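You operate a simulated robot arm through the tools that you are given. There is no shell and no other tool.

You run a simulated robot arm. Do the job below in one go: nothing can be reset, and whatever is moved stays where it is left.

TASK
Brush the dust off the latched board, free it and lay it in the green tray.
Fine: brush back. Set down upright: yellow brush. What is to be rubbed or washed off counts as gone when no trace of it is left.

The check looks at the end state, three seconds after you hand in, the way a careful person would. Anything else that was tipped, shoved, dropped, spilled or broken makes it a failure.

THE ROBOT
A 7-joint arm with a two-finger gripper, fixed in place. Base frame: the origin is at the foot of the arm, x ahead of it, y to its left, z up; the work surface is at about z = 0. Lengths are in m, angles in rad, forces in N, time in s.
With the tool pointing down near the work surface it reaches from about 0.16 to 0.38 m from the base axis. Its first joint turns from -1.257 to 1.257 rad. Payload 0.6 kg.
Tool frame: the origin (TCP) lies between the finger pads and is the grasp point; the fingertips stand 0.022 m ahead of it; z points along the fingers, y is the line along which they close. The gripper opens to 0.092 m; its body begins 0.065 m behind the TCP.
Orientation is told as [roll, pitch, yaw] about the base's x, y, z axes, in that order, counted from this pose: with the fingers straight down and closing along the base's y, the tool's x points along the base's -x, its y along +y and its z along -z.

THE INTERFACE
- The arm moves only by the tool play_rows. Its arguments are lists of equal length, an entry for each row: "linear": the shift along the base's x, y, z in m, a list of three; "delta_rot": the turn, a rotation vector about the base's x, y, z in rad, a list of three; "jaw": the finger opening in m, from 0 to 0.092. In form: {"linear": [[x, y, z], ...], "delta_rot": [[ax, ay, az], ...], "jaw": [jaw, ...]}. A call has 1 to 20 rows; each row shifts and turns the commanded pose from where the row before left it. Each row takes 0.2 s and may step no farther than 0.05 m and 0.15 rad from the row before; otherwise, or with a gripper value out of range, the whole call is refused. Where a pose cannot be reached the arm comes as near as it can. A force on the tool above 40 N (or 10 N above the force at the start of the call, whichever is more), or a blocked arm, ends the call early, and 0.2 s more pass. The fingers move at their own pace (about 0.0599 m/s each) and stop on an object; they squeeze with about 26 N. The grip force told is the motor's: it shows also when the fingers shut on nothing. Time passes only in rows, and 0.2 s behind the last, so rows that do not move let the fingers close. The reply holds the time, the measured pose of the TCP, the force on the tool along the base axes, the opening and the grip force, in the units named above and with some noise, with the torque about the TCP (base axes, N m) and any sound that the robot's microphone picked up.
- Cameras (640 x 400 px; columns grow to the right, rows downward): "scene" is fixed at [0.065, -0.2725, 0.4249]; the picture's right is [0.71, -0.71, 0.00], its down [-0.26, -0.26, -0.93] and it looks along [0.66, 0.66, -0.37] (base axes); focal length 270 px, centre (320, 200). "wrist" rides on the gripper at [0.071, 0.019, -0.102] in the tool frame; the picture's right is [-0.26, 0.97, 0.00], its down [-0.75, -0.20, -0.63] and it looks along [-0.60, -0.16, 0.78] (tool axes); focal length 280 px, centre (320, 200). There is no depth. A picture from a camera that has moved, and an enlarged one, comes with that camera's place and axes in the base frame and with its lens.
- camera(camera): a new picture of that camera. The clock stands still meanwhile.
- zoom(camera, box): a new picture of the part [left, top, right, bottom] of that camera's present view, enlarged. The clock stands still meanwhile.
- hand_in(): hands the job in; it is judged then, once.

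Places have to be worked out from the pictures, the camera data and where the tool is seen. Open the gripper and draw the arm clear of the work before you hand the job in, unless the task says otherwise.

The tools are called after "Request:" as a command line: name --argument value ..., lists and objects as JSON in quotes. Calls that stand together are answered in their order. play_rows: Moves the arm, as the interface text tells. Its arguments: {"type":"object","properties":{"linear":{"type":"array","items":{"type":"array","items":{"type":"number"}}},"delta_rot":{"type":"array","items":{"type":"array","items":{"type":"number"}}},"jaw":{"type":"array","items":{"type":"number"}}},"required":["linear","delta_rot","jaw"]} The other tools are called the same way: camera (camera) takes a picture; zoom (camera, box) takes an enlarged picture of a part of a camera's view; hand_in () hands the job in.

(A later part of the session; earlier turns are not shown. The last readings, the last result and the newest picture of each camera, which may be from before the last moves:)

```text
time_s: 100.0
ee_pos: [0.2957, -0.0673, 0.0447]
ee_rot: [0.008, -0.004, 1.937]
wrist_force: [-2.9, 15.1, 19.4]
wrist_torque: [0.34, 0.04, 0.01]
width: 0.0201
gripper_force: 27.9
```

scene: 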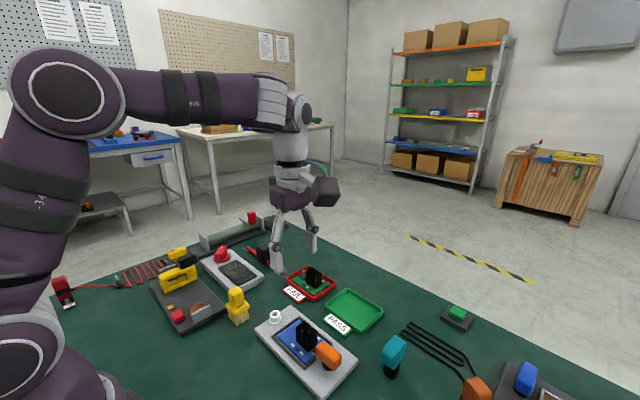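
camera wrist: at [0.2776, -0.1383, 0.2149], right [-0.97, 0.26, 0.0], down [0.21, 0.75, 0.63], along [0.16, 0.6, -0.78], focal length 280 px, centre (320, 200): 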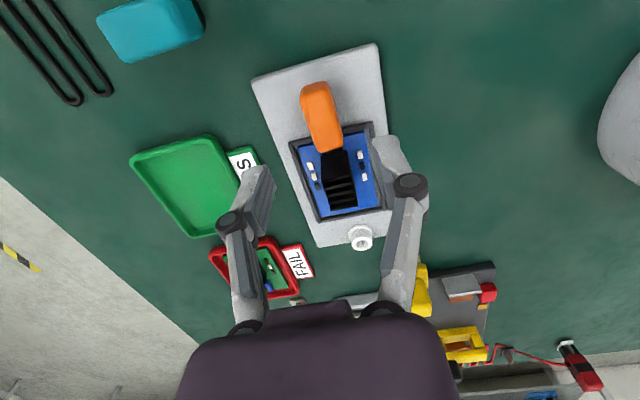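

The contact is very stiff (~56 N/mm), so instead of a tight grip I'll loosen the fingers by about 2.5 mm and use them like an open wrench to turn the handle.

Request:
play_rows --linear '[[0, 0, 0], [0, 0, 0], [0, 0, 0]]' --delta_rot '[[0, 0, 0], [0, 0, 0], [0, 0, 0]]' --jaw '[0.0225, 0.0225, 0.0225]'

Request:
play_rows --linear '[[0, 0, 0], [0, 0, 0], [0, 0, 0], [0, 0, 0], [0, 0, 0]]' --delta_rot '[[0, 0, 0.08], [0, 0, 0.08], [0, 0, 0.08], [0, 0, 0.08], [0, 0, 0]]' --jaw '[0.0225, 0.0225, 0.0225, 0.0225, 0.0225]'

Request:
zoom --camera "scene" --box '[260, 290, 380, 390]'

```text
time_s: 100.8
ee_pos: [0.2958, -0.0672, 0.044]
ee_rot: [0.008, -0.002, 1.934]
wrist_force: [-0.5, 0.3, -0.7]
wrist_torque: [-0.02, 0.02, -0.01]
width: 0.0228
gripper_force: 0.1
```

```text
time_s: 102.0
ee_pos: [0.2958, -0.067, 0.0438]
ee_rot: [0.01, -0.006, 2.256]
wrist_force: [-0.2, 0.2, 1.0]
wrist_torque: [0.01, 0.0, 0.01]
width: 0.0226
gripper_force: 0.0
```

```text
4.00 times, centred on (320, 340) of scene
camera zoom: at [0.065, -0.2725, 0.4249], right [0.71, -0.71, 0.0], down [-0.26, -0.26, -0.93], along [0.66, 0.66, -0.37], focal length 1081 px, centre (320, -360)
```

zoom: 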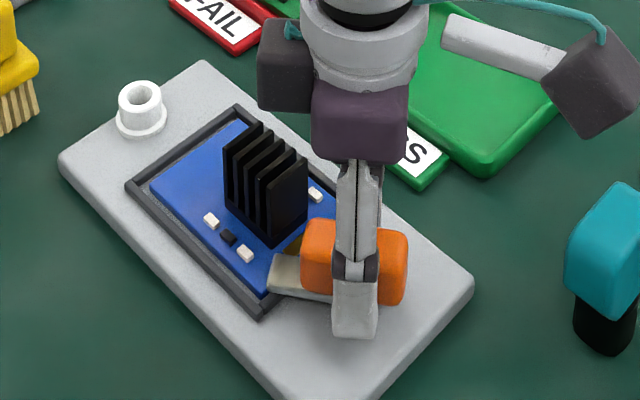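

The wrench approach works with almost no load. I'll continue turning another 0.4 rad.

Request:
play_rows --linear '[[0, 0, 0], [0, 0, 0], [0, 0, 0], [0, 0, 0], [0, 0, 0], [0, 0, 0]]' --delta_rot '[[0, 0, 0.08], [0, 0, 0.08], [0, 0, 0.08], [0, 0, 0.08], [0, 0, 0.08], [0, 0, 0]]' --jaw '[0.0225, 0.0225, 0.0225, 0.0225, 0.0225, 0.0225]'

Request:
zoom --camera "scene" --box '[260, 290, 380, 390]'

```text
time_s: 103.3
ee_pos: [0.2967, -0.067, 0.0426]
ee_rot: [0.009, -0.005, 2.656]
wrist_force: [1.1, 4.0, -1.6]
wrist_torque: [0.04, -0.02, 0.01]
width: 0.0249
gripper_force: 2.2
```

```text
4.00 times, centred on (320, 340) of scene
camera zoom: at [0.065, -0.2725, 0.4249], right [0.71, -0.71, 0.0], down [-0.26, -0.26, -0.93], along [0.66, 0.66, -0.37], focal length 1081 px, centre (320, -360)
```

zoom: 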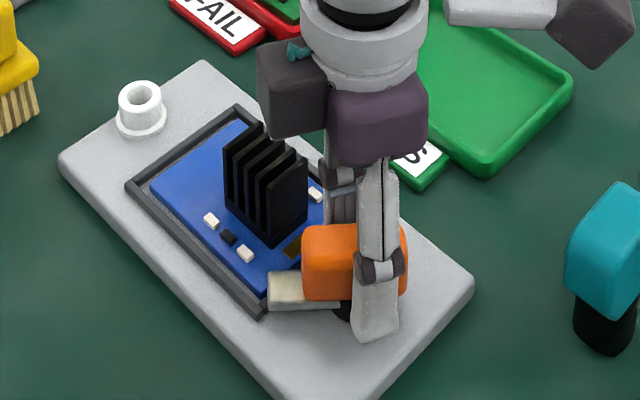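

The fingers were pushed open to 25 mm, so the handle lags or has met a stop. I'll close the fingers to see whether the handle aligns with the tool.

Request:
play_rows --linear '[[0, 0, 0], [0, 0, 0], [0, 0, 0]]' --delta_rot '[[0, 0, 0], [0, 0, 0], [0, 0, 0]]' --jaw '[0.021, 0.019, 0.017]'

Request:
zoom --camera "scene" --box '[285, 325, 355, 385]'

Request:
zoom --camera "wrist" --box '[230, 80, 420, 230]'

```text
time_s: 104.2
ee_pos: [0.2953, -0.0666, 0.0432]
ee_rot: [0.007, -0.007, 2.656]
wrist_force: [3.9, 9.1, -11.5]
wrist_torque: [-0.02, -0.17, -0.04]
width: 0.022
gripper_force: 27.7
```

```text
6.67 times, centred on (320, 355) of scene
camera zoom: at [0.065, -0.2725, 0.4249], right [0.71, -0.71, 0.0], down [-0.26, -0.26, -0.93], along [0.66, 0.66, -0.37], focal length 1802 px, centre (320, -833)
```

zoom: 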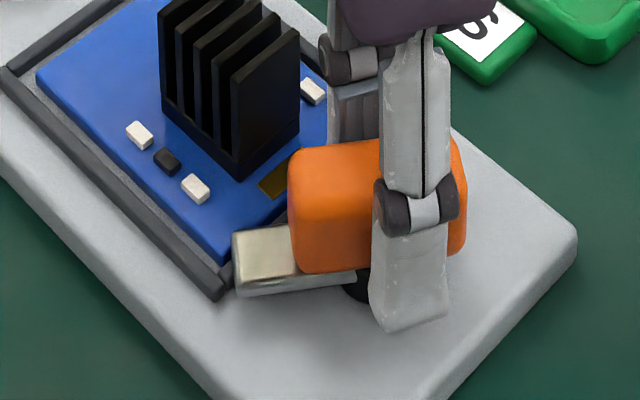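

```text
2.67 times, centred on (325, 155) of wrist
camera zoom: at [0.3506, -0.1168, 0.1435], right [-0.68, -0.73, 0.01], down [-0.57, 0.54, 0.63], along [-0.46, 0.42, -0.78], focal length 748 px, centre (307, 320)
```

zoom: 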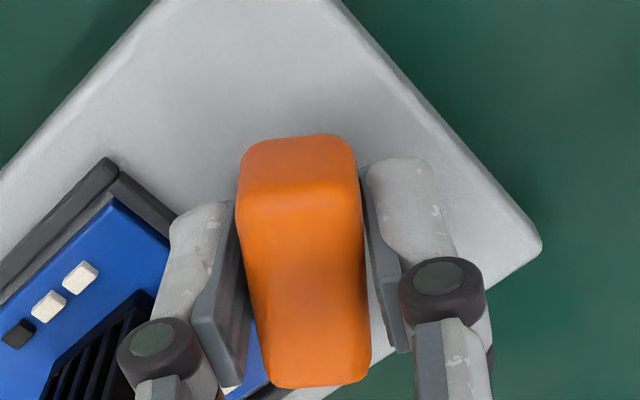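

The handle followed and the tongue is just leaving the board. I'll loosen slightly and turn on toward 90° in total.

Request:
play_rows --linear '[[0, 0, 0], [0, 0, 0], [0, 0, 0], [0, 0, 0], [0, 0, 0], [0, 0, 0]]' --delta_rot '[[0, 0, 0], [0, 0, 0.08], [0, 0, 0.08], [0, 0, 0.08], [0, 0, 0.08], [0, 0, 0]]' --jaw '[0.0225, 0.0215, 0.0215, 0.0215, 0.0215, 0.0215]'

Request:
zoom --camera "scene" --box '[285, 325, 355, 385]'

```text
time_s: 105.5
ee_pos: [0.2963, -0.067, 0.0428]
ee_rot: [0.008, -0.005, 2.975]
wrist_force: [1.2, 2.9, 0.9]
wrist_torque: [0.1, -0.07, -0.03]
width: 0.0238
gripper_force: 1.6
```

```text
6.67 times, centred on (320, 355) of scene
camera zoom: at [0.065, -0.2725, 0.4249], right [0.71, -0.71, 0.0], down [-0.26, -0.26, -0.93], along [0.66, 0.66, -0.37], focal length 1802 px, centre (320, -833)
```

zoom: 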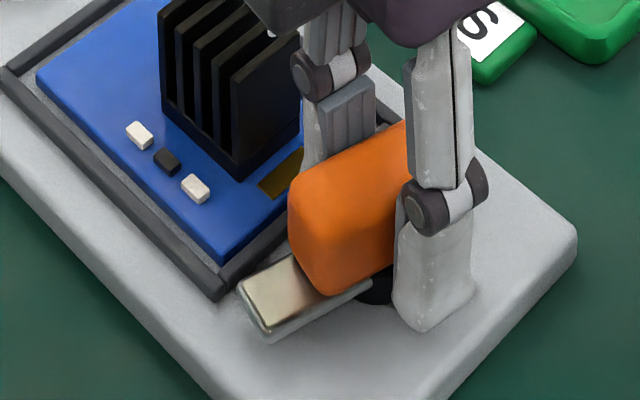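

The tongue is clear of the board now. I'll turn a little more to bring the handle square (90°), then open the fingers.

Request:
play_rows --linear '[[0, 0, 0], [0, 0, 0], [0, 0, 0], [0, 0, 0], [0, 0, 0]]' --delta_rot '[[0, 0, 0.08], [0, 0, 0.08], [0, 0, 0.04], [0, 0, 0], [0, 0, 0]]' --jaw '[0.0215, 0.0215, 0.0215, 0.0215, 0.0215]'

Request:
zoom --camera "scene" --box '[285, 325, 355, 385]'

```text
time_s: 106.8
ee_pos: [0.2945, -0.0672, 0.0421]
ee_rot: [0.008, -0.004, -3.108]
wrist_force: [-0.8, 2.8, -0.1]
wrist_torque: [0.01, 0.01, 0.02]
width: 0.0229
gripper_force: 0.9
```

```text
6.67 times, centred on (320, 355) of scene
camera zoom: at [0.065, -0.2725, 0.4249], right [0.71, -0.71, 0.0], down [-0.26, -0.26, -0.93], along [0.66, 0.66, -0.37], focal length 1802 px, centre (320, -833)
```

zoom: 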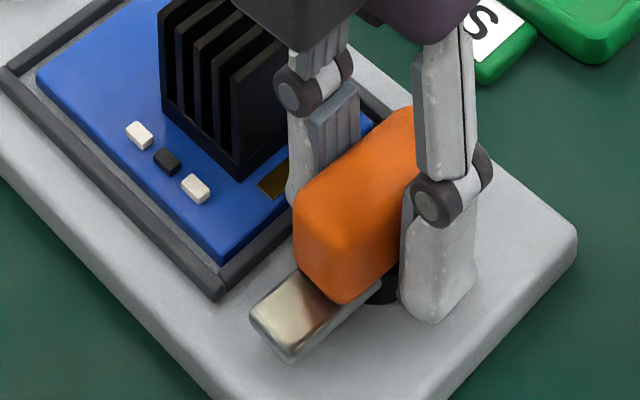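

The latch is fully open and the tongue is off the board. I'll open the fingers a bit and lift straight up.

Request:
play_rows --linear '[[0, 0, 0], [0, 0, 0], [0, 0, 0.01], [0, 0, 0.03], [0, 0, 0.04], [0, 0, 0.04], [0, 0, 0.02], [0, 0, 0]]' --delta_rot '[[0, 0, 0], [0, 0, 0], [0, 0, 0], [0, 0, 0], [0, 0, 0], [0, 0, 0], [0, 0, 0], [0, 0, 0]]' --jaw '[0.03, 0.036, 0.036, 0.036, 0.036, 0.036, 0.036, 0.036]'

Request:
camera --camera "scene"

Request:
zoom --camera "scene" --box '[260, 290, 380, 390]'

```text
time_s: 108.5
ee_pos: [0.2924, -0.0651, 0.1818]
ee_rot: [0.011, -0.006, -3.112]
wrist_force: [-0.4, 0.0, 0.3]
wrist_torque: [-0.01, -0.01, 0.02]
width: 0.0361
gripper_force: 0.1
```

```text
taken
```

scene: 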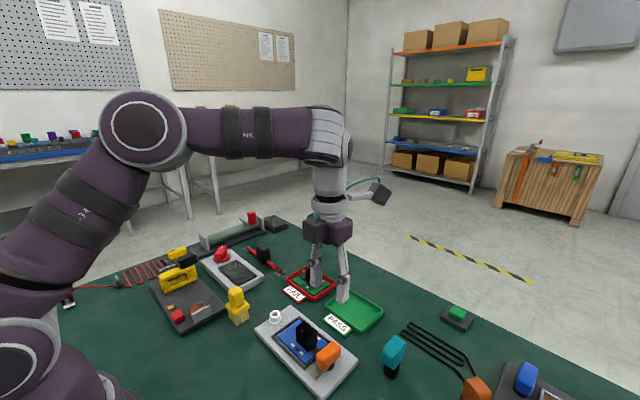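

```text
4.00 times, centred on (320, 340) of scene
camera zoom: at [0.065, -0.2725, 0.4249], right [0.71, -0.71, 0.0], down [-0.26, -0.26, -0.93], along [0.66, 0.66, -0.37], focal length 1081 px, centre (320, -360)
```

zoom: 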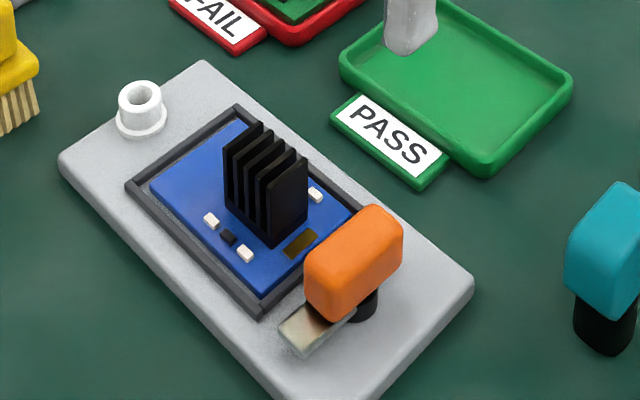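

The latch is open and the board is free. I'll unwind the wrist back to yaw 0 at a safe height, over the fixture, to get a good view for the pick.

Request:
play_rows --linear '[[0, 0.003, 0.002], [0, 0.003, 0.002], [0, 0.003, 0.002], [0, 0.003, 0.002], [0, 0.003, 0.002], [0, 0.003, 0.002], [0, 0.003, 0.002], [0, 0.003, 0.002], [0, 0.003, 0.002], [0, 0.003, 0.002], [0, 0.003, 0], [0, 0.003, 0], [0, 0.003, 0], [0, 0.003, 0], [0, 0.003, 0], [0, 0.003, 0], [0, 0, 0], [0, 0, 0], [0, 0, 0], [0, 0, 0]]' --delta_rot '[[0, 0, -0.145], [0, 0, -0.145], [0, 0, -0.145], [0, 0, -0.145], [0, 0, -0.145], [0, 0, -0.145], [0, 0, -0.145], [0, 0, -0.145], [0, 0, -0.145], [0, 0, -0.145], [0, 0, -0.145], [0, 0, -0.145], [0, 0, -0.145], [0, 0, -0.145], [0, 0, -0.145], [0, 0, -0.145], [0, 0, -0.145], [0, 0, -0.145], [0, 0, -0.145], [0, 0, -0.145]]' --jaw '[0.05, 0.05, 0.05, 0.05, 0.05, 0.05, 0.05, 0.05, 0.05, 0.05, 0.05, 0.05, 0.05, 0.05, 0.05, 0.05, 0.05, 0.05, 0.05, 0.05]'

```text
time_s: 112.8
ee_pos: [0.2952, -0.0195, 0.2035]
ee_rot: [0.009, -0.005, 0.269]
wrist_force: [0.5, -0.4, 0.2]
wrist_torque: [0.0, 0.01, 0.02]
width: 0.0499
gripper_force: 0.1
```

Yaw is at 0.27; I'll finish unwinding to 0 and remove the small residual roll and pitch, then look.

Request:
play_rows --linear '[[0, 0, 0], [-0.01, 0.006, 0.01], [-0.01, 0.006, 0.01], [0, 0, 0]]' --delta_rot '[[0, 0, -0.135], [0, 0, -0.134], [-0.009, 0.005, 0], [0, 0, 0]]' --jaw '[0.05, 0.05, 0.05, 0.05]'

Request:
camera --camera "wrist"

```text
time_s: 113.8
ee_pos: [0.2745, -0.0069, 0.2228]
ee_rot: [0.0, 0.0, 0.004]
wrist_force: [-0.6, 0.5, 0.8]
wrist_torque: [-0.02, 0.02, 0.0]
width: 0.05
gripper_force: 0.1
```

```text
taken
camera wrist: at [0.2036, 0.0115, 0.3241], right [0.26, 0.97, 0.0], down [0.75, -0.2, 0.62], along [0.6, -0.16, -0.78], focal length 280 px, centre (320, 200)
```

wrist: 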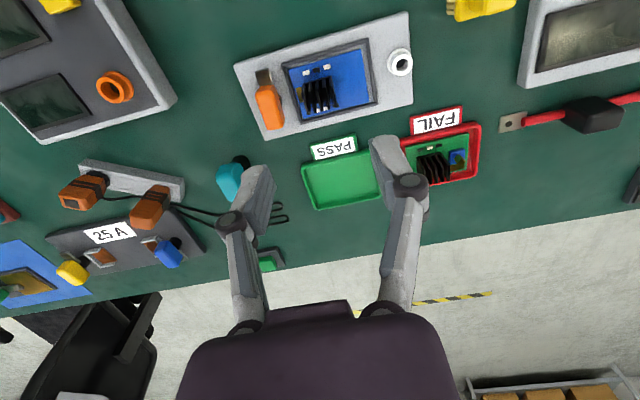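

I'll zoom in to measure the board, heat sink and tray from this view.

Request:
zoom --camera "wrist" --box '[225, 5, 425, 145]'

Request:
zoom --camera "wrist" --box '[285, 120, 415, 220]'

Request:
zoom --camera "scene" --box '[310, 270, 400, 345]'

```text
2.86 times, centred on (325, 75) of wrist
camera zoom: at [0.2036, 0.0115, 0.3241], right [0.26, 0.97, 0.0], down [0.75, -0.2, 0.62], along [0.6, -0.16, -0.78], focal length 801 px, centre (306, 557)
```

zoom: 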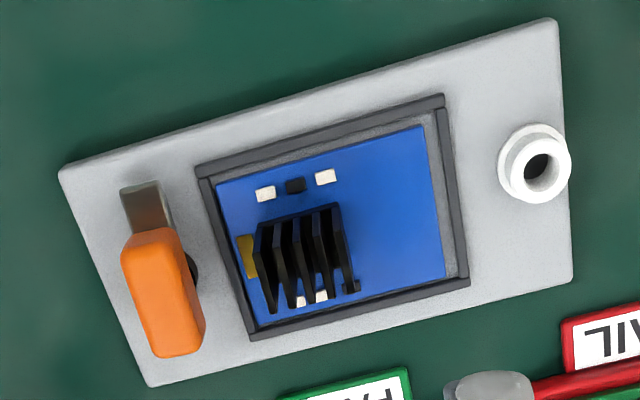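

```text
4.00 times, centred on (350, 170) of wrist
camera zoom: at [0.2036, 0.0115, 0.3241], right [0.26, 0.97, 0.0], down [0.75, -0.2, 0.62], along [0.6, -0.16, -0.78], focal length 1122 px, centre (200, 320)
```

zoom: 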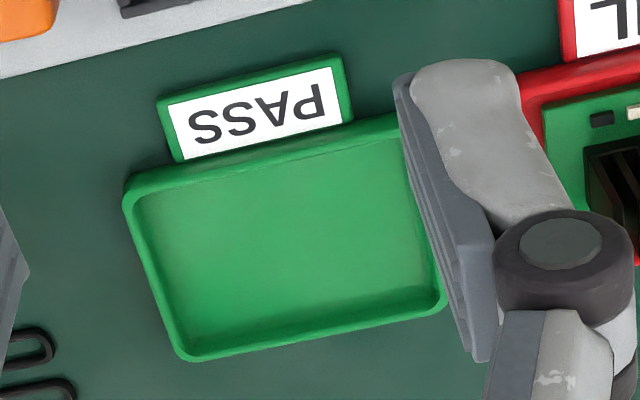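

```text
5.33 times, centred on (355, 308) of scene
camera zoom: at [0.065, -0.2725, 0.4249], right [0.71, -0.71, 0.0], down [-0.26, -0.26, -0.93], along [0.66, 0.66, -0.37], focal length 1442 px, centre (133, -373)
```

zoom: 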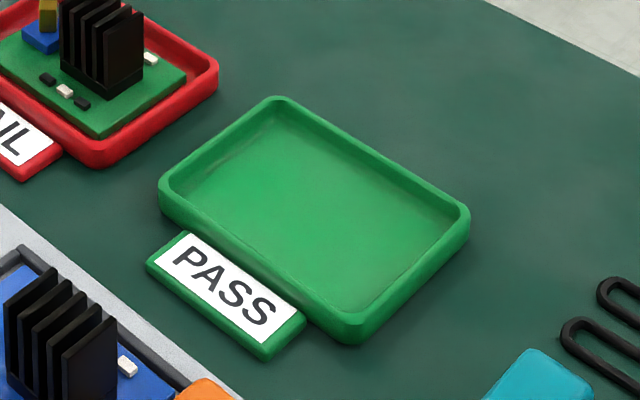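

Measured in the same image, the board centre is near (0.296, −0.0025) and the tray centre near (0.426, −0.0155), so the board must travel about (+0.130, −0.0125). The tray is beyond the straight-down reach, so I'll test an outward-tilted pose over the tray with the empty gripper, staying well above it.

Request:
play_rows --linear '[[0.025, -0.002, -0.015], [0.025, -0.003, -0.02], [0.025, -0.003, -0.02], [0.025, -0.003, -0.02], [0.025, -0.003, -0.02], [0.0235, -0.002, -0.02], [0, 0, 0]]' --delta_rot '[[0, -0.075, 0], [0, -0.075, 0], [0, -0.075, 0], [0, -0.075, 0], [0, -0.075, 0], [0, -0.075, 0], [0, 0, 0]]' --jaw '[0.05, 0.05, 0.05, 0.05, 0.05, 0.05, 0.05]'

```text
time_s: 115.3
ee_pos: [0.4237, -0.0207, 0.1068]
ee_rot: [-0.001, -0.45, 0.006]
wrist_force: [-0.4, -0.4, -0.1]
wrist_torque: [0.03, -0.02, -0.01]
width: 0.05
gripper_force: 0.1
```

Reachable at z 0.107. I'll lower to 0.055 above the tray to test the low pose.

Request:
play_rows --linear '[[0, -0.001, -0.02], [0, -0.001, -0.02], [0, 0, -0.012], [0, 0, 0]]' --delta_rot '[[0, 0, 0], [0, 0, 0], [0, 0, 0], [0, 0, 0]]' --jaw '[0.05, 0.05, 0.05, 0.05]'

Request:
camera --camera "wrist"

Request:
camera --camera "scene"

```text
time_s: 116.3
ee_pos: [0.4253, -0.0253, 0.0574]
ee_rot: [-0.002, -0.451, 0.006]
wrist_force: [0.5, -0.5, 0.2]
wrist_torque: [0.0, -0.02, 0.01]
width: 0.0503
gripper_force: 0.0
```

```text
taken
camera wrist: at [0.3169, -0.0071, 0.1171], right [0.23, 0.97, 0.11], down [0.41, -0.2, 0.89], along [0.88, -0.16, -0.44], focal length 280 px, centre (320, 200)
```

wrist: 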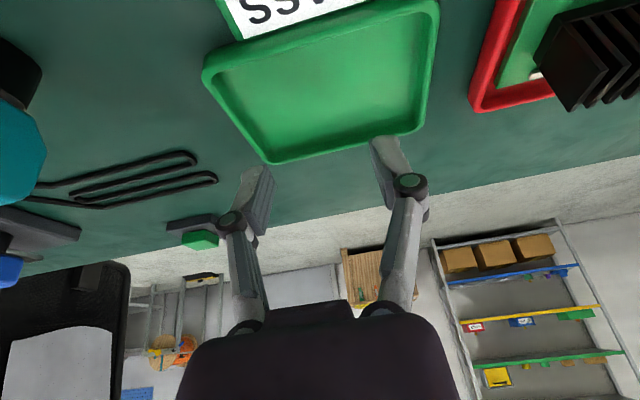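

```text
taken
```

scene: 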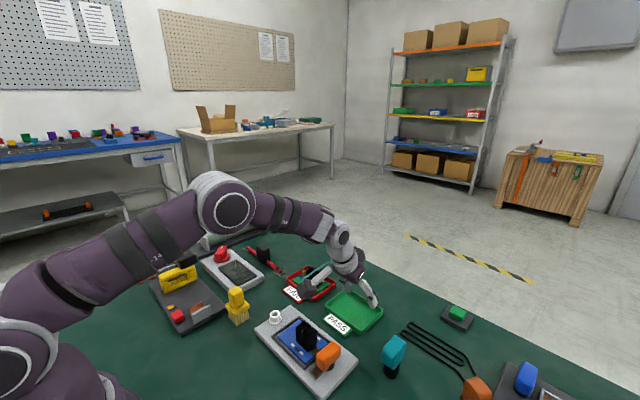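

This low pose is reachable too, and the tray centre measures (0.4265, −0.015). I'll narrow the jaw and test 15 mm lower, as needed for the placement.

Request:
play_rows --linear '[[0, 0.002, 0], [0, 0, -0.01], [0, 0, -0.006], [0, 0, 0]]' --delta_rot '[[0, 0, 0], [0, 0, 0], [0, 0, 0], [0, 0, 0]]' --jaw '[0.03, 0.028, 0.028, 0.028]'

```text
time_s: 117.3
ee_pos: [0.4248, -0.0232, 0.0395]
ee_rot: [-0.002, -0.45, 0.003]
wrist_force: [0.2, 0.3, -0.6]
wrist_torque: [0.05, -0.02, 0.0]
width: 0.028
gripper_force: 0.2
```

All reachable. I'll raise, and return above the heat sink keeping this same tilt, so the board will be level at both ends.

Request:
play_rows --linear '[[0, 0, 0.04], [0, 0, 0.045], [-0.0325, 0.003, 0], [-0.0325, 0.003, 0], [-0.0325, 0.003, 0], [-0.0325, 0.003, 0], [0, 0, 0]]' --delta_rot '[[0, 0, 0], [0, 0, 0], [0, 0, 0], [0, 0, 0], [0, 0, 0], [0, 0, 0], [0, 0, -0.003]]' --jaw '[0.028, 0.03, 0.045, 0.05, 0.05, 0.05, 0.05]'

Request:
camera --camera "wrist"

Request:
zoom --camera "scene" --box '[260, 260, 380, 380]'

```text
time_s: 119.0
ee_pos: [0.2941, -0.0103, 0.1249]
ee_rot: [-0.002, -0.45, 0.0]
wrist_force: [-0.4, 0.6, -0.3]
wrist_torque: [0.01, -0.01, 0.02]
width: 0.0501
gripper_force: 0.0
```

```text
taken
camera wrist: at [0.1856, 0.0083, 0.1852], right [0.23, 0.97, 0.11], down [0.41, -0.2, 0.89], along [0.88, -0.16, -0.44], focal length 280 px, centre (320, 200)
```

wrist: 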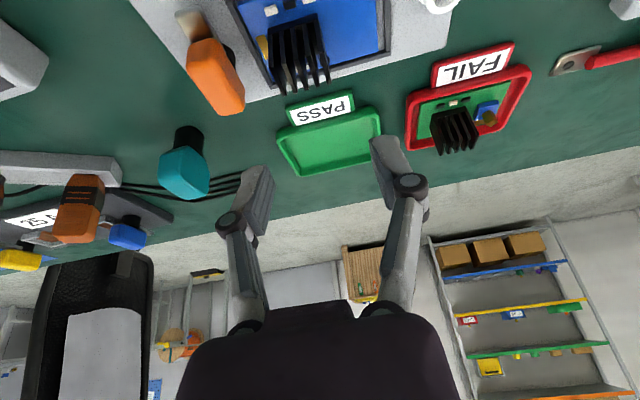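

```text
3.33 times, centred on (320, 320) of scene
camera zoom: at [0.065, -0.2725, 0.4249], right [0.71, -0.71, 0.0], down [-0.26, -0.26, -0.93], along [0.66, 0.66, -0.37], focal length 901 px, centre (320, -200)
```

zoom: 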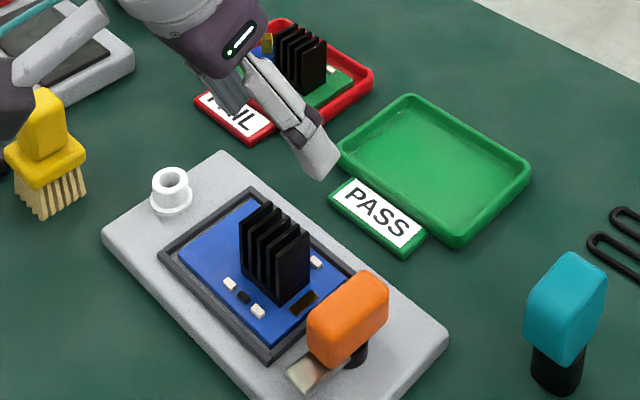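

I'll zoom in on the heat sink to check the lateral alignment before descending.

Request:
zoom --camera "wrist" --box '[225, 0, 405, 112]'

Request:
zoom --camera "scene" --box '[285, 300, 335, 350]'

```text
3.56 times, centred on (315, 56) of wrist
camera zoom: at [0.1856, 0.0083, 0.1852], right [0.23, 0.97, 0.11], down [0.41, -0.2, 0.89], along [0.88, -0.16, -0.44], focal length 997 px, centre (338, 712)
```

zoom: 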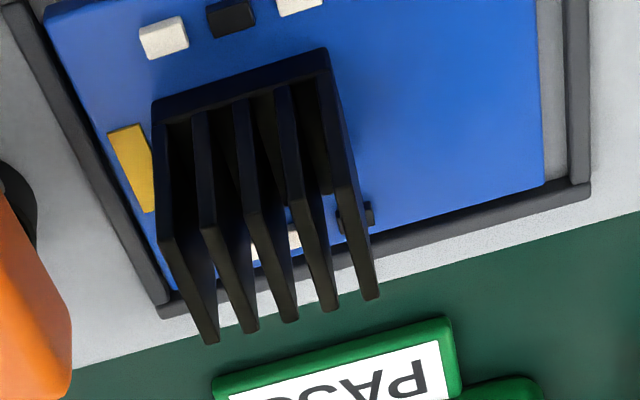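

```text
8.00 times, centred on (310, 325) of scene
camera zoom: at [0.065, -0.2725, 0.4249], right [0.71, -0.71, 0.0], down [-0.26, -0.26, -0.93], along [0.66, 0.66, -0.37], focal length 2162 px, centre (400, -800)
```

zoom: 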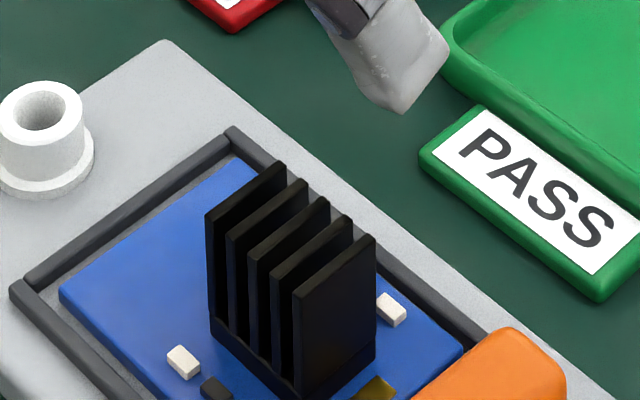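

In this view the heat sink centre is about 3 mm to −y and 1.5 mm to +x of the TCP. I'll correct that, narrow the jaw to 40 mm (to stay clear of the latch handle), and descend to z≈0.060 first.

Request:
play_rows --linear '[[0.0015, -0.003, 0], [0, 0, -0.025], [0, 0, -0.025], [0, 0, -0.013], [0, 0, 0]]' --delta_rot '[[0, 0, 0], [0, 0, 0], [0, 0, 0], [0, 0, 0], [0, 0, 0]]' --jaw '[0.04, 0.04, 0.04, 0.04, 0.04]'

Request:
camera --camera "wrist"

Request:
zoom --camera "scene" --box '[275, 290, 355, 370]'

```text
time_s: 120.2
ee_pos: [0.2968, -0.0142, 0.0625]
ee_rot: [-0.002, -0.45, 0.001]
wrist_force: [0.6, 0.3, 0.4]
wrist_torque: [0.02, 0.01, -0.04]
width: 0.04
gripper_force: 0.1
```

```text
taken
camera wrist: at [0.1893, 0.0047, 0.1229], right [0.23, 0.97, 0.11], down [0.41, -0.2, 0.89], along [0.88, -0.16, -0.44], focal length 280 px, centre (320, 200)
```

wrist: 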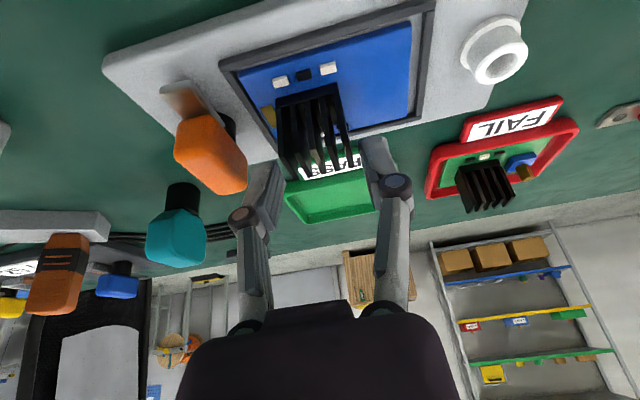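

```text
5.00 times, centred on (315, 330) of scene
camera zoom: at [0.065, -0.2725, 0.4249], right [0.71, -0.71, 0.0], down [-0.26, -0.26, -0.93], along [0.66, 0.66, -0.37], focal length 1351 px, centre (345, -450)
```

zoom: 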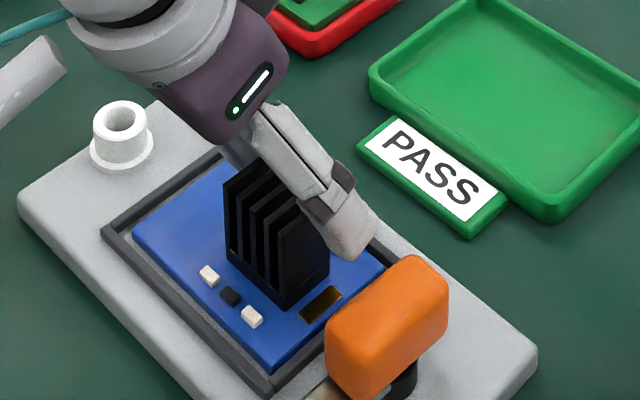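

I'll zoom in to see the clearance between each finger and the fins.

Request:
zoom --camera "wrist" --box '[230, 70, 410, 230]'

```text
2.50 times, centred on (320, 150) of wrist
camera zoom: at [0.1893, 0.0047, 0.1229], right [0.23, 0.97, 0.11], down [0.41, -0.2, 0.89], along [0.88, -0.16, -0.44], focal length 701 px, centre (320, 325)
```

zoom: 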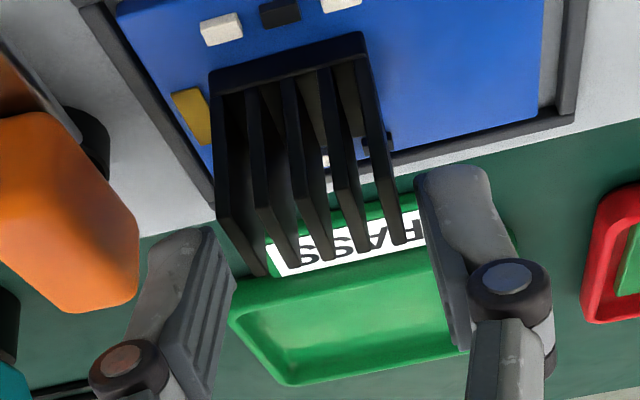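

The heat sink is nearly centred between the fingers (gaps ≈7 and 6 mm). I'll lower the last 19 mm in steps and read the force.

Request:
play_rows --linear '[[0, 0.0006, -0.006], [0, 0, -0.006], [0, 0, -0.004], [0, 0, -0.0025], [0, 0, 0]]' --delta_rot '[[0, 0, 0], [0, 0, 0], [0, 0, 0], [0, 0, 0], [0, 0, 0]]' --jaw '[0.04, 0.04, 0.04, 0.04, 0.04]'

Request:
zoom --camera "wrist" --box '[230, 70, 410, 230]'

Request:
zoom --camera "scene" --box '[285, 310, 345, 360]'

```text
time_s: 121.3
ee_pos: [0.2956, -0.0144, 0.045]
ee_rot: [-0.002, -0.45, 0.003]
wrist_force: [-0.1, 0.1, -0.4]
wrist_torque: [0.02, 0.01, 0.01]
width: 0.0397
gripper_force: 0.1
```

```text
2.50 times, centred on (320, 150) of wrist
camera zoom: at [0.1877, 0.0055, 0.1036], right [0.24, 0.97, 0.11], down [0.41, -0.2, 0.89], along [0.88, -0.16, -0.44], focal length 701 px, centre (320, 325)
```

zoom: 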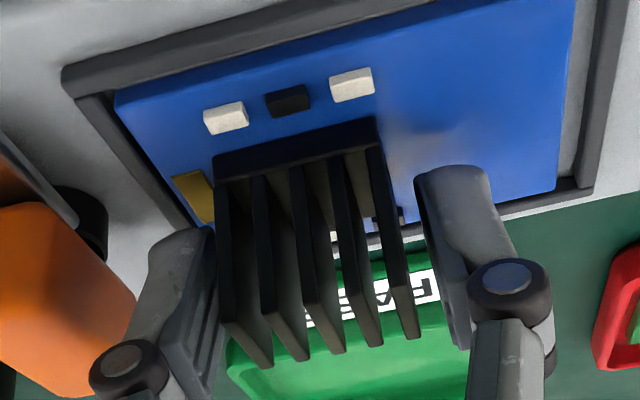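

```text
8.00 times, centred on (315, 335) of scene
camera zoom: at [0.065, -0.2725, 0.4249], right [0.71, -0.71, 0.0], down [-0.26, -0.26, -0.93], along [0.66, 0.66, -0.37], focal length 2162 px, centre (360, -880)
```

zoom: 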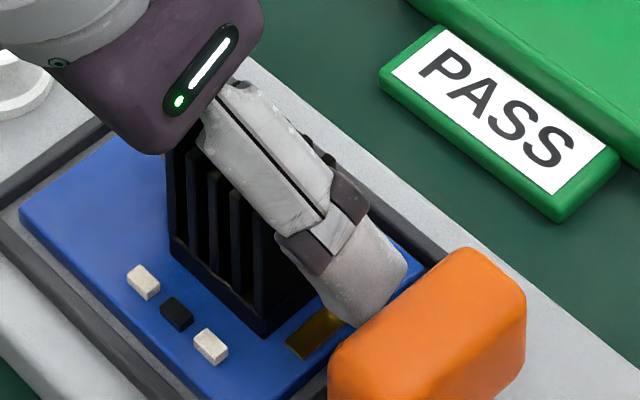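

Before gripping, I notice a subtle lighter patch on the board beside the heat sink. I'll zoom in to see whether it is shading or residual dust.

Request:
zoom --camera "wrist" --box '[325, 70, 415, 150]'

Request:
zoom --camera "scene" --box '[278, 315, 312, 345]'

```text
5.00 times, centred on (370, 110) of wrist
camera zoom: at [0.1877, 0.0055, 0.1036], right [0.24, 0.97, 0.11], down [0.41, -0.2, 0.89], along [0.88, -0.16, -0.44], focal length 1402 px, centre (70, 650)
```

zoom: 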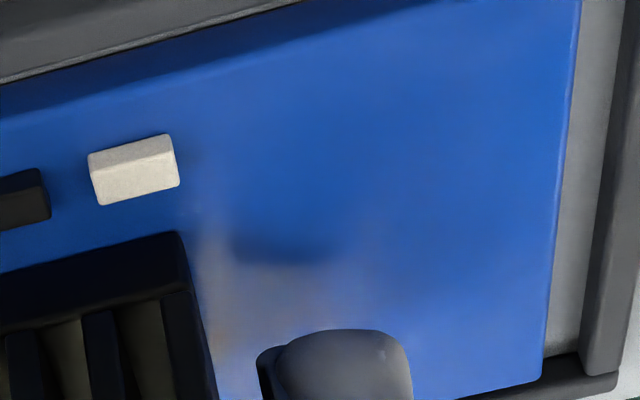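

```text
13.33 times, centred on (295, 330) of scene
camera zoom: at [0.065, -0.2725, 0.4249], right [0.71, -0.71, 0.0], down [-0.26, -0.26, -0.93], along [0.66, 0.66, -0.37], focal length 3604 px, centre (653, -1533)
```

zoom: 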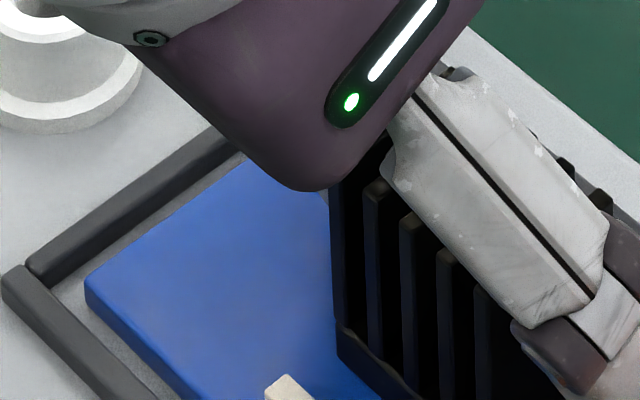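

That patch is a soft reflection of the finger on the glossy board; the top-down view earlier was uniformly blue. I'll close on the heat sink now.

Request:
play_rows --linear '[[0, 0, 0], [0, 0, 0], [0, 0, 0], [0, 0, 0]]' --delta_rot '[[0, 0, 0], [0, 0, 0], [0, 0, 0], [0, 0, 0]]' --jaw '[0.032, 0.026, 0.02, 0.015]'

```text
time_s: 122.3
ee_pos: [0.2974, -0.0132, 0.0429]
ee_rot: [-0.003, -0.452, 0.001]
wrist_force: [0.0, 0.8, 1.3]
wrist_torque: [0.07, 0.02, 0.0]
width: 0.0304
gripper_force: 25.6
```

The heat sink is held (30 mm, 26 N, no side load). I'll lift slowly by 8 mm and check.

Request:
play_rows --linear '[[0, 0, 0.002], [0, 0, 0.003], [0, 0, 0.003], [0, 0, 0]]' --delta_rot '[[0, 0, 0], [0, 0, 0], [0, 0, 0], [0, 0, 0]]' --jaw '[0.015, 0.015, 0.015, 0.015]'

Request:
zoom --camera "scene" --box '[265, 295, 355, 375]'

Request:
zoom --camera "wrist" --box '[230, 70, 410, 230]'

```text
time_s: 123.3
ee_pos: [0.2953, -0.0155, 0.0495]
ee_rot: [-0.003, -0.451, 0.003]
wrist_force: [-0.4, -0.1, -1.2]
wrist_torque: [0.02, 0.0, 0.0]
width: 0.0306
gripper_force: 26.1
```

```text
5.00 times, centred on (310, 335) of scene
camera zoom: at [0.065, -0.2725, 0.4249], right [0.71, -0.71, 0.0], down [-0.26, -0.26, -0.93], along [0.66, 0.66, -0.37], focal length 1351 px, centre (370, -475)
```

zoom: 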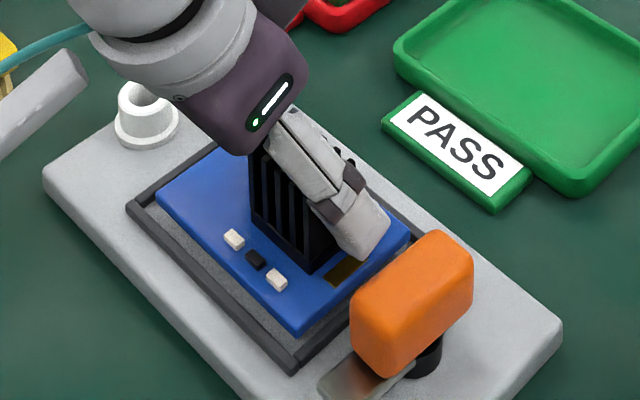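

```text
2.50 times, centred on (320, 150) of wrist
camera zoom: at [0.187, 0.0049, 0.1106], right [0.24, 0.97, 0.11], down [0.41, -0.2, 0.89], along [0.88, -0.16, -0.44], focal length 701 px, centre (320, 325)
```

zoom: 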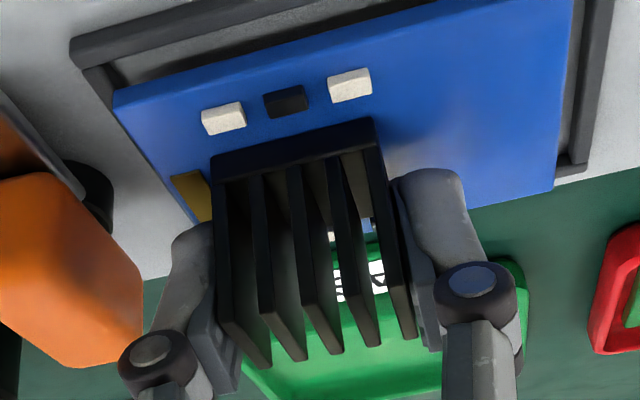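

The board came free cleanly. I'll lift to a safe height and carry it over the tray by (+0.130, −0.0125), smoothly.

Request:
play_rows --linear '[[0, 0, 0.01], [0, 0, 0.02], [0, 0, 0.02], [0.01, -0.001, 0.01], [0.02, -0.002, 0], [0.025, -0.0025, 0], [0.025, -0.0025, 0], [0.025, -0.0025, 0], [0.015, -0.0012, 0], [0.01, -0.0008, 0], [0, 0, 0]]' --delta_rot '[[0, 0, 0], [0, 0, 0], [0, 0, 0], [0, 0, 0], [0, 0, 0], [0, 0, 0], [0, 0, 0], [0, 0, 0], [0, 0, 0], [0, 0, 0], [0, 0, 0]]' --jaw '[0.015, 0.015, 0.015, 0.015, 0.015, 0.015, 0.015, 0.015, 0.015, 0.015, 0.015]'

Request:
camera --camera "wrist"

Request:
zoom --camera "scene" --box '[280, 230, 420, 350]'

```text
time_s: 125.8
ee_pos: [0.4256, -0.026, 0.1118]
ee_rot: [-0.001, -0.447, 0.001]
wrist_force: [-0.2, 0.4, -1.2]
wrist_torque: [0.0, -0.03, 0.0]
width: 0.0305
gripper_force: 26.4
```

```text
taken
camera wrist: at [0.3169, -0.0077, 0.1713], right [0.23, 0.97, 0.11], down [0.41, -0.2, 0.89], along [0.88, -0.16, -0.44], focal length 280 px, centre (320, 200)
```

wrist: 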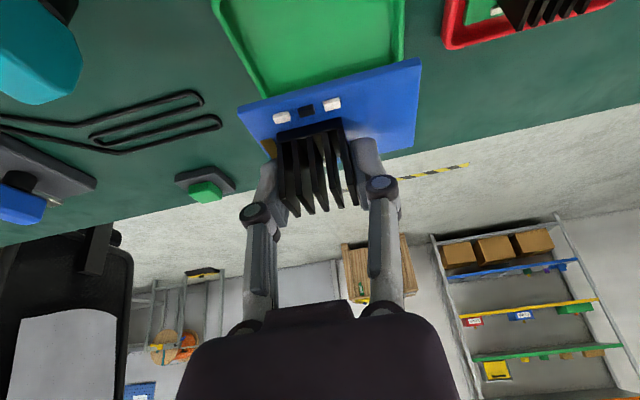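

```text
3.33 times, centred on (350, 290) of scene
camera zoom: at [0.065, -0.2725, 0.4249], right [0.71, -0.71, 0.0], down [-0.26, -0.26, -0.93], along [0.66, 0.66, -0.37], focal length 901 px, centre (220, -100)
```

zoom: 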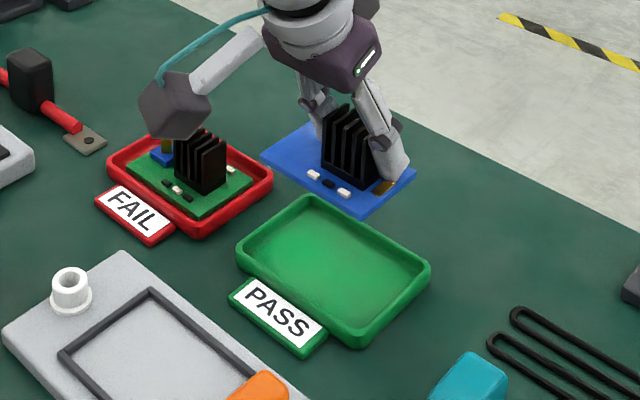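

The board is centred over the tray: its centre measures (0.4265, −0.014) against the tray's (0.4265, −0.015). I'll lower until the board is about 1 cm above the rim and check again.

Request:
play_rows --linear '[[0, 0, -0.02], [0, 0, -0.02], [0, 0, -0.012], [0, 0, 0]]' --delta_rot '[[0, 0, 0], [0, 0, 0], [0, 0, 0], [0, 0, 0]]' --jaw '[0.015, 0.015, 0.015, 0.015]'

Request:
zoom --camera "wrist" --box '[190, 0, 460, 170]'

Request:
zoom --camera "scene" --box '[305, 260, 405, 350]'

```text
time_s: 126.8
ee_pos: [0.4251, -0.0278, 0.0588]
ee_rot: [-0.002, -0.45, 0.002]
wrist_force: [-0.7, 0.5, -0.9]
wrist_torque: [0.0, -0.01, -0.01]
width: 0.0305
gripper_force: 26.0
```

```text
2.35 times, centred on (325, 85) of wrist
camera zoom: at [0.3171, -0.008, 0.1202], right [0.24, 0.97, 0.11], down [0.41, -0.2, 0.89], along [0.88, -0.16, -0.44], focal length 660 px, centre (308, 471)
```

zoom: 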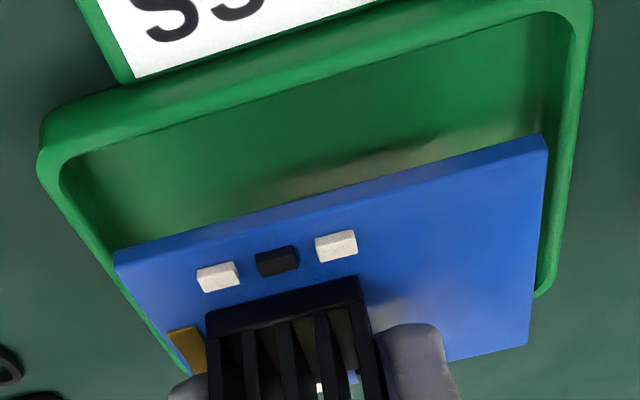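

```text
4.44 times, centred on (355, 305) of scene
camera zoom: at [0.065, -0.2725, 0.4249], right [0.71, -0.71, 0.0], down [-0.26, -0.26, -0.93], along [0.66, 0.66, -0.37], focal length 1201 px, centre (164, -267)
```

zoom: 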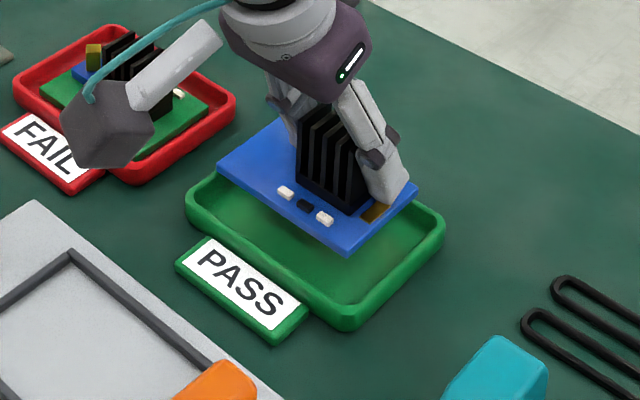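

The board lies within the tray's inner outline with margins of about 3–8 mm on all sides. I'll nudge 1 mm toward −x and lower further in steps.

Request:
play_rows --linear '[[-0.0012, 0, -0.005], [0, 0, -0.005], [0, 0, -0.004], [0, 0, -0.003], [0, 0, 0]]' --delta_rot '[[0, 0, 0], [0, 0, 0], [0, 0, 0], [0, 0, 0], [0, 0, 0]]' --jaw '[0.015, 0.015, 0.015, 0.015, 0.015]'

Request:
zoom --camera "scene" --box '[315, 270, 395, 340]'

Request:
zoom --camera "wrist" --box '[190, 0, 460, 170]'

```text
time_s: 128.0
ee_pos: [0.4235, -0.0266, 0.0419]
ee_rot: [-0.003, -0.45, 0.002]
wrist_force: [-0.4, 0.0, 0.2]
wrist_torque: [0.03, 0.01, -0.01]
width: 0.0304
gripper_force: 25.8
```

```text
5.71 times, centred on (355, 305) of scene
camera zoom: at [0.065, -0.2725, 0.4249], right [0.71, -0.71, 0.0], down [-0.26, -0.26, -0.93], along [0.66, 0.66, -0.37], focal length 1544 px, centre (120, -400)
```

zoom: 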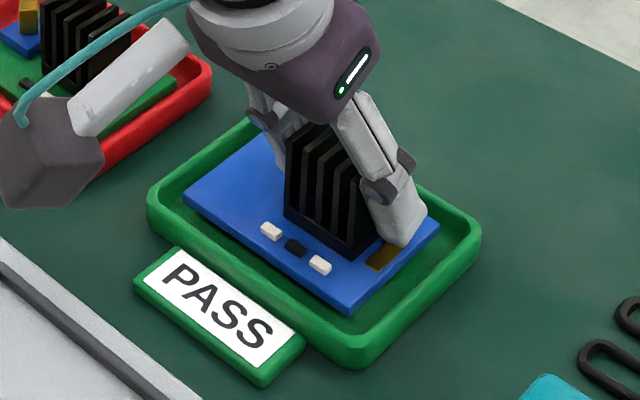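

```text
2.35 times, centred on (325, 85) of wrist
camera zoom: at [0.3167, -0.0071, 0.1018], right [0.24, 0.97, 0.11], down [0.41, -0.2, 0.89], along [0.88, -0.16, -0.44], focal length 660 px, centre (308, 471)
```

zoom: 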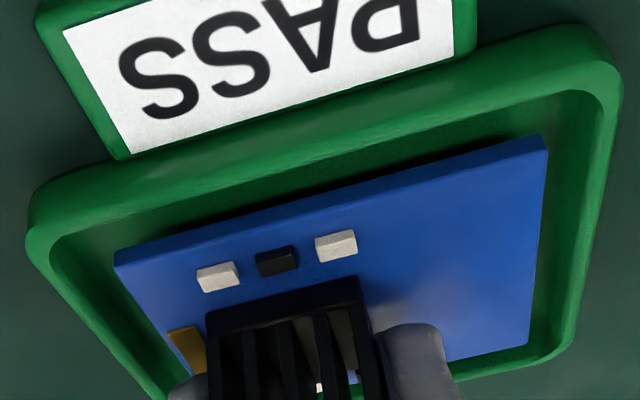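

The board is inside the tray outline, just above the floor. I'll lower in 1 mm steps until contact.

Request:
play_rows --linear '[[0, 0, -0.0015], [0, 0, -0.0015], [0, 0, 0]]' --delta_rot '[[0, 0, 0], [0, 0, 0], [0, 0, 0]]' --jaw '[0.015, 0.015, 0.015]'

```text
time_s: 128.8
ee_pos: [0.4256, -0.0253, 0.0402]
ee_rot: [-0.002, -0.451, 0.002]
wrist_force: [0.4, 0.4, -0.1]
wrist_torque: [-0.02, 0.03, -0.01]
width: 0.0306
gripper_force: 26.0
```

Still free. Another 2 mm down.

Request:
play_rows --linear '[[0, 0, -0.001], [0, 0, -0.001], [0, 0, 0]]' --delta_rot '[[0, 0, 0], [0, 0, 0], [0, 0, 0]]' --jaw '[0.015, 0.015, 0.015]'

Request:
zoom --camera "wrist" --box '[190, 0, 460, 170]'

```text
time_s: 129.6
ee_pos: [0.4239, -0.0271, 0.0377]
ee_rot: [-0.002, -0.45, 0.001]
wrist_force: [0.8, -0.9, -1.0]
wrist_torque: [-0.02, -0.01, 0.01]
width: 0.0305
gripper_force: 25.8
```

```text
2.35 times, centred on (325, 85) of wrist
camera zoom: at [0.3158, -0.0073, 0.0976], right [0.24, 0.97, 0.11], down [0.41, -0.2, 0.89], along [0.88, -0.16, -0.44], focal length 660 px, centre (308, 471)
```

zoom: 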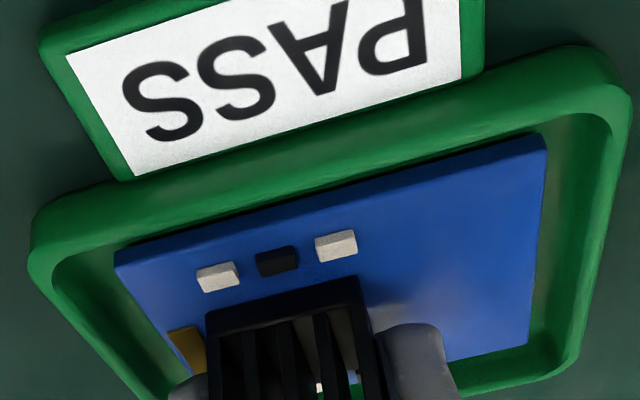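

Still no contact. Continuing down 1 mm at a time.

Request:
play_rows --linear '[[0, 0, -0.001], [0, 0, 0]]' --delta_rot '[[0, 0, 0], [0, 0, 0]]' --jaw '[0.015, 0.015]'

Request:
play_rows --linear '[[0, 0, -0.001], [0, 0, 0]]' --delta_rot '[[0, 0, 0], [0, 0, 0]]' --jaw '[0.015, 0.015]'

```text
time_s: 130.2
ee_pos: [0.4229, -0.0256, 0.0366]
ee_rot: [-0.003, -0.45, 0.002]
wrist_force: [0.3, 0.4, -0.4]
wrist_torque: [-0.01, 0.02, -0.01]
width: 0.0307
gripper_force: 25.9
```

```text
time_s: 130.8
ee_pos: [0.4241, -0.0262, 0.0356]
ee_rot: [-0.002, -0.451, 0.002]
wrist_force: [0.9, 1.0, 1.3]
wrist_torque: [0.08, 0.03, -0.01]
width: 0.0304
gripper_force: 25.9
```

A first hint of contact (1.3 N). One more small step to confirm.

Request:
play_rows --linear '[[0, 0, -0.0005], [0, 0, 0]]' --delta_rot '[[0, 0, 0], [0, 0, 0]]' --jaw '[0.015, 0.015]'

Request:
zoom --camera "scene" --box '[315, 270, 395, 340]'

Request:
zoom --camera "wrist" --box '[190, 0, 460, 170]'

```text
time_s: 131.3
ee_pos: [0.4247, -0.0261, 0.0346]
ee_rot: [0.001, -0.45, 0.003]
wrist_force: [-0.4, 3.5, 12.5]
wrist_torque: [0.14, 0.23, 0.02]
width: 0.0308
gripper_force: 26.5
```

```text
5.71 times, centred on (355, 305) of scene
camera zoom: at [0.0649, -0.2725, 0.4249], right [0.71, -0.71, 0.0], down [-0.26, -0.26, -0.93], along [0.66, 0.66, -0.37], focal length 1544 px, centre (120, -400)
```

zoom: 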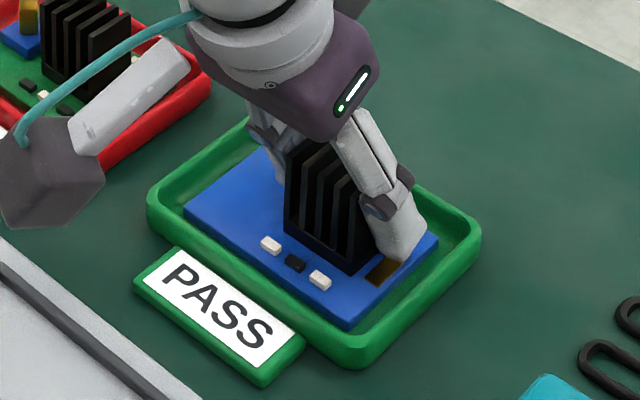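

```text
2.35 times, centred on (325, 85) of wrist
camera zoom: at [0.3162, -0.0076, 0.0954], right [0.23, 0.97, 0.11], down [0.41, -0.2, 0.89], along [0.88, -0.16, -0.44], focal length 660 px, centre (308, 471)
```

zoom: 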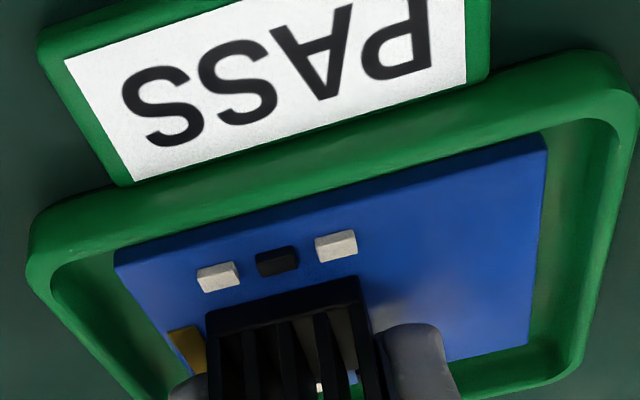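

The board rests flat on the tray floor. I'll ease off 0.4 mm, open the fingers to 38 mm and check that the board stays put.

Request:
play_rows --linear '[[0, 0, 0.0004], [0, 0, 0], [0, 0, 0], [0, 0, 0], [0, 0, 0]]' --delta_rot '[[0, 0, 0], [0, 0, 0], [0, 0, 0], [0, 0, 0], [0, 0, 0]]' --jaw '[0.03, 0.033, 0.036, 0.038, 0.038]'

Request:
zoom --camera "scene" --box '[315, 270, 395, 340]'

Request:
camera --camera "wrist"

```text
time_s: 132.6
ee_pos: [0.4256, -0.0267, 0.0352]
ee_rot: [-0.003, -0.449, 0.001]
wrist_force: [0.3, -0.2, -0.1]
wrist_torque: [0.03, -0.01, 0.01]
width: 0.0377
gripper_force: 0.1
```

```text
5.71 times, centred on (355, 305) of scene
camera zoom: at [0.065, -0.2725, 0.4249], right [0.71, -0.71, 0.0], down [-0.26, -0.26, -0.93], along [0.66, 0.66, -0.37], focal length 1544 px, centre (120, -400)
```

zoom: 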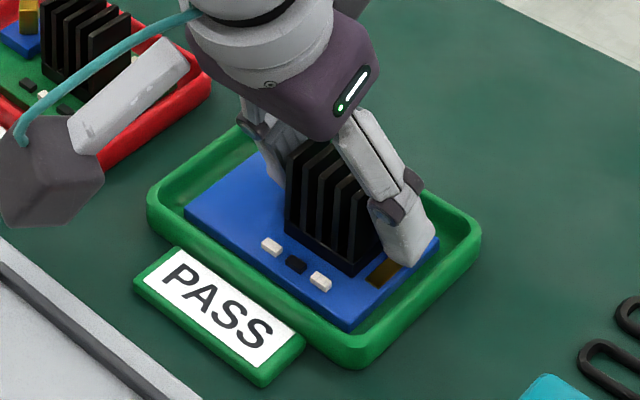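

```text
taken
camera wrist: at [0.316, -0.0076, 0.0958], right [0.24, 0.97, 0.11], down [0.41, -0.2, 0.89], along [0.88, -0.16, -0.44], focal length 280 px, centre (320, 200)
```

wrist: 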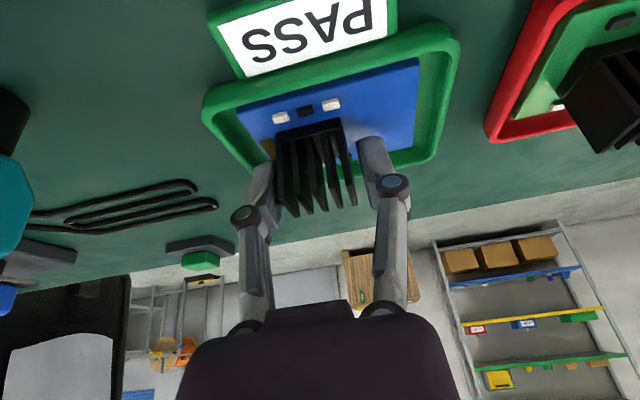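

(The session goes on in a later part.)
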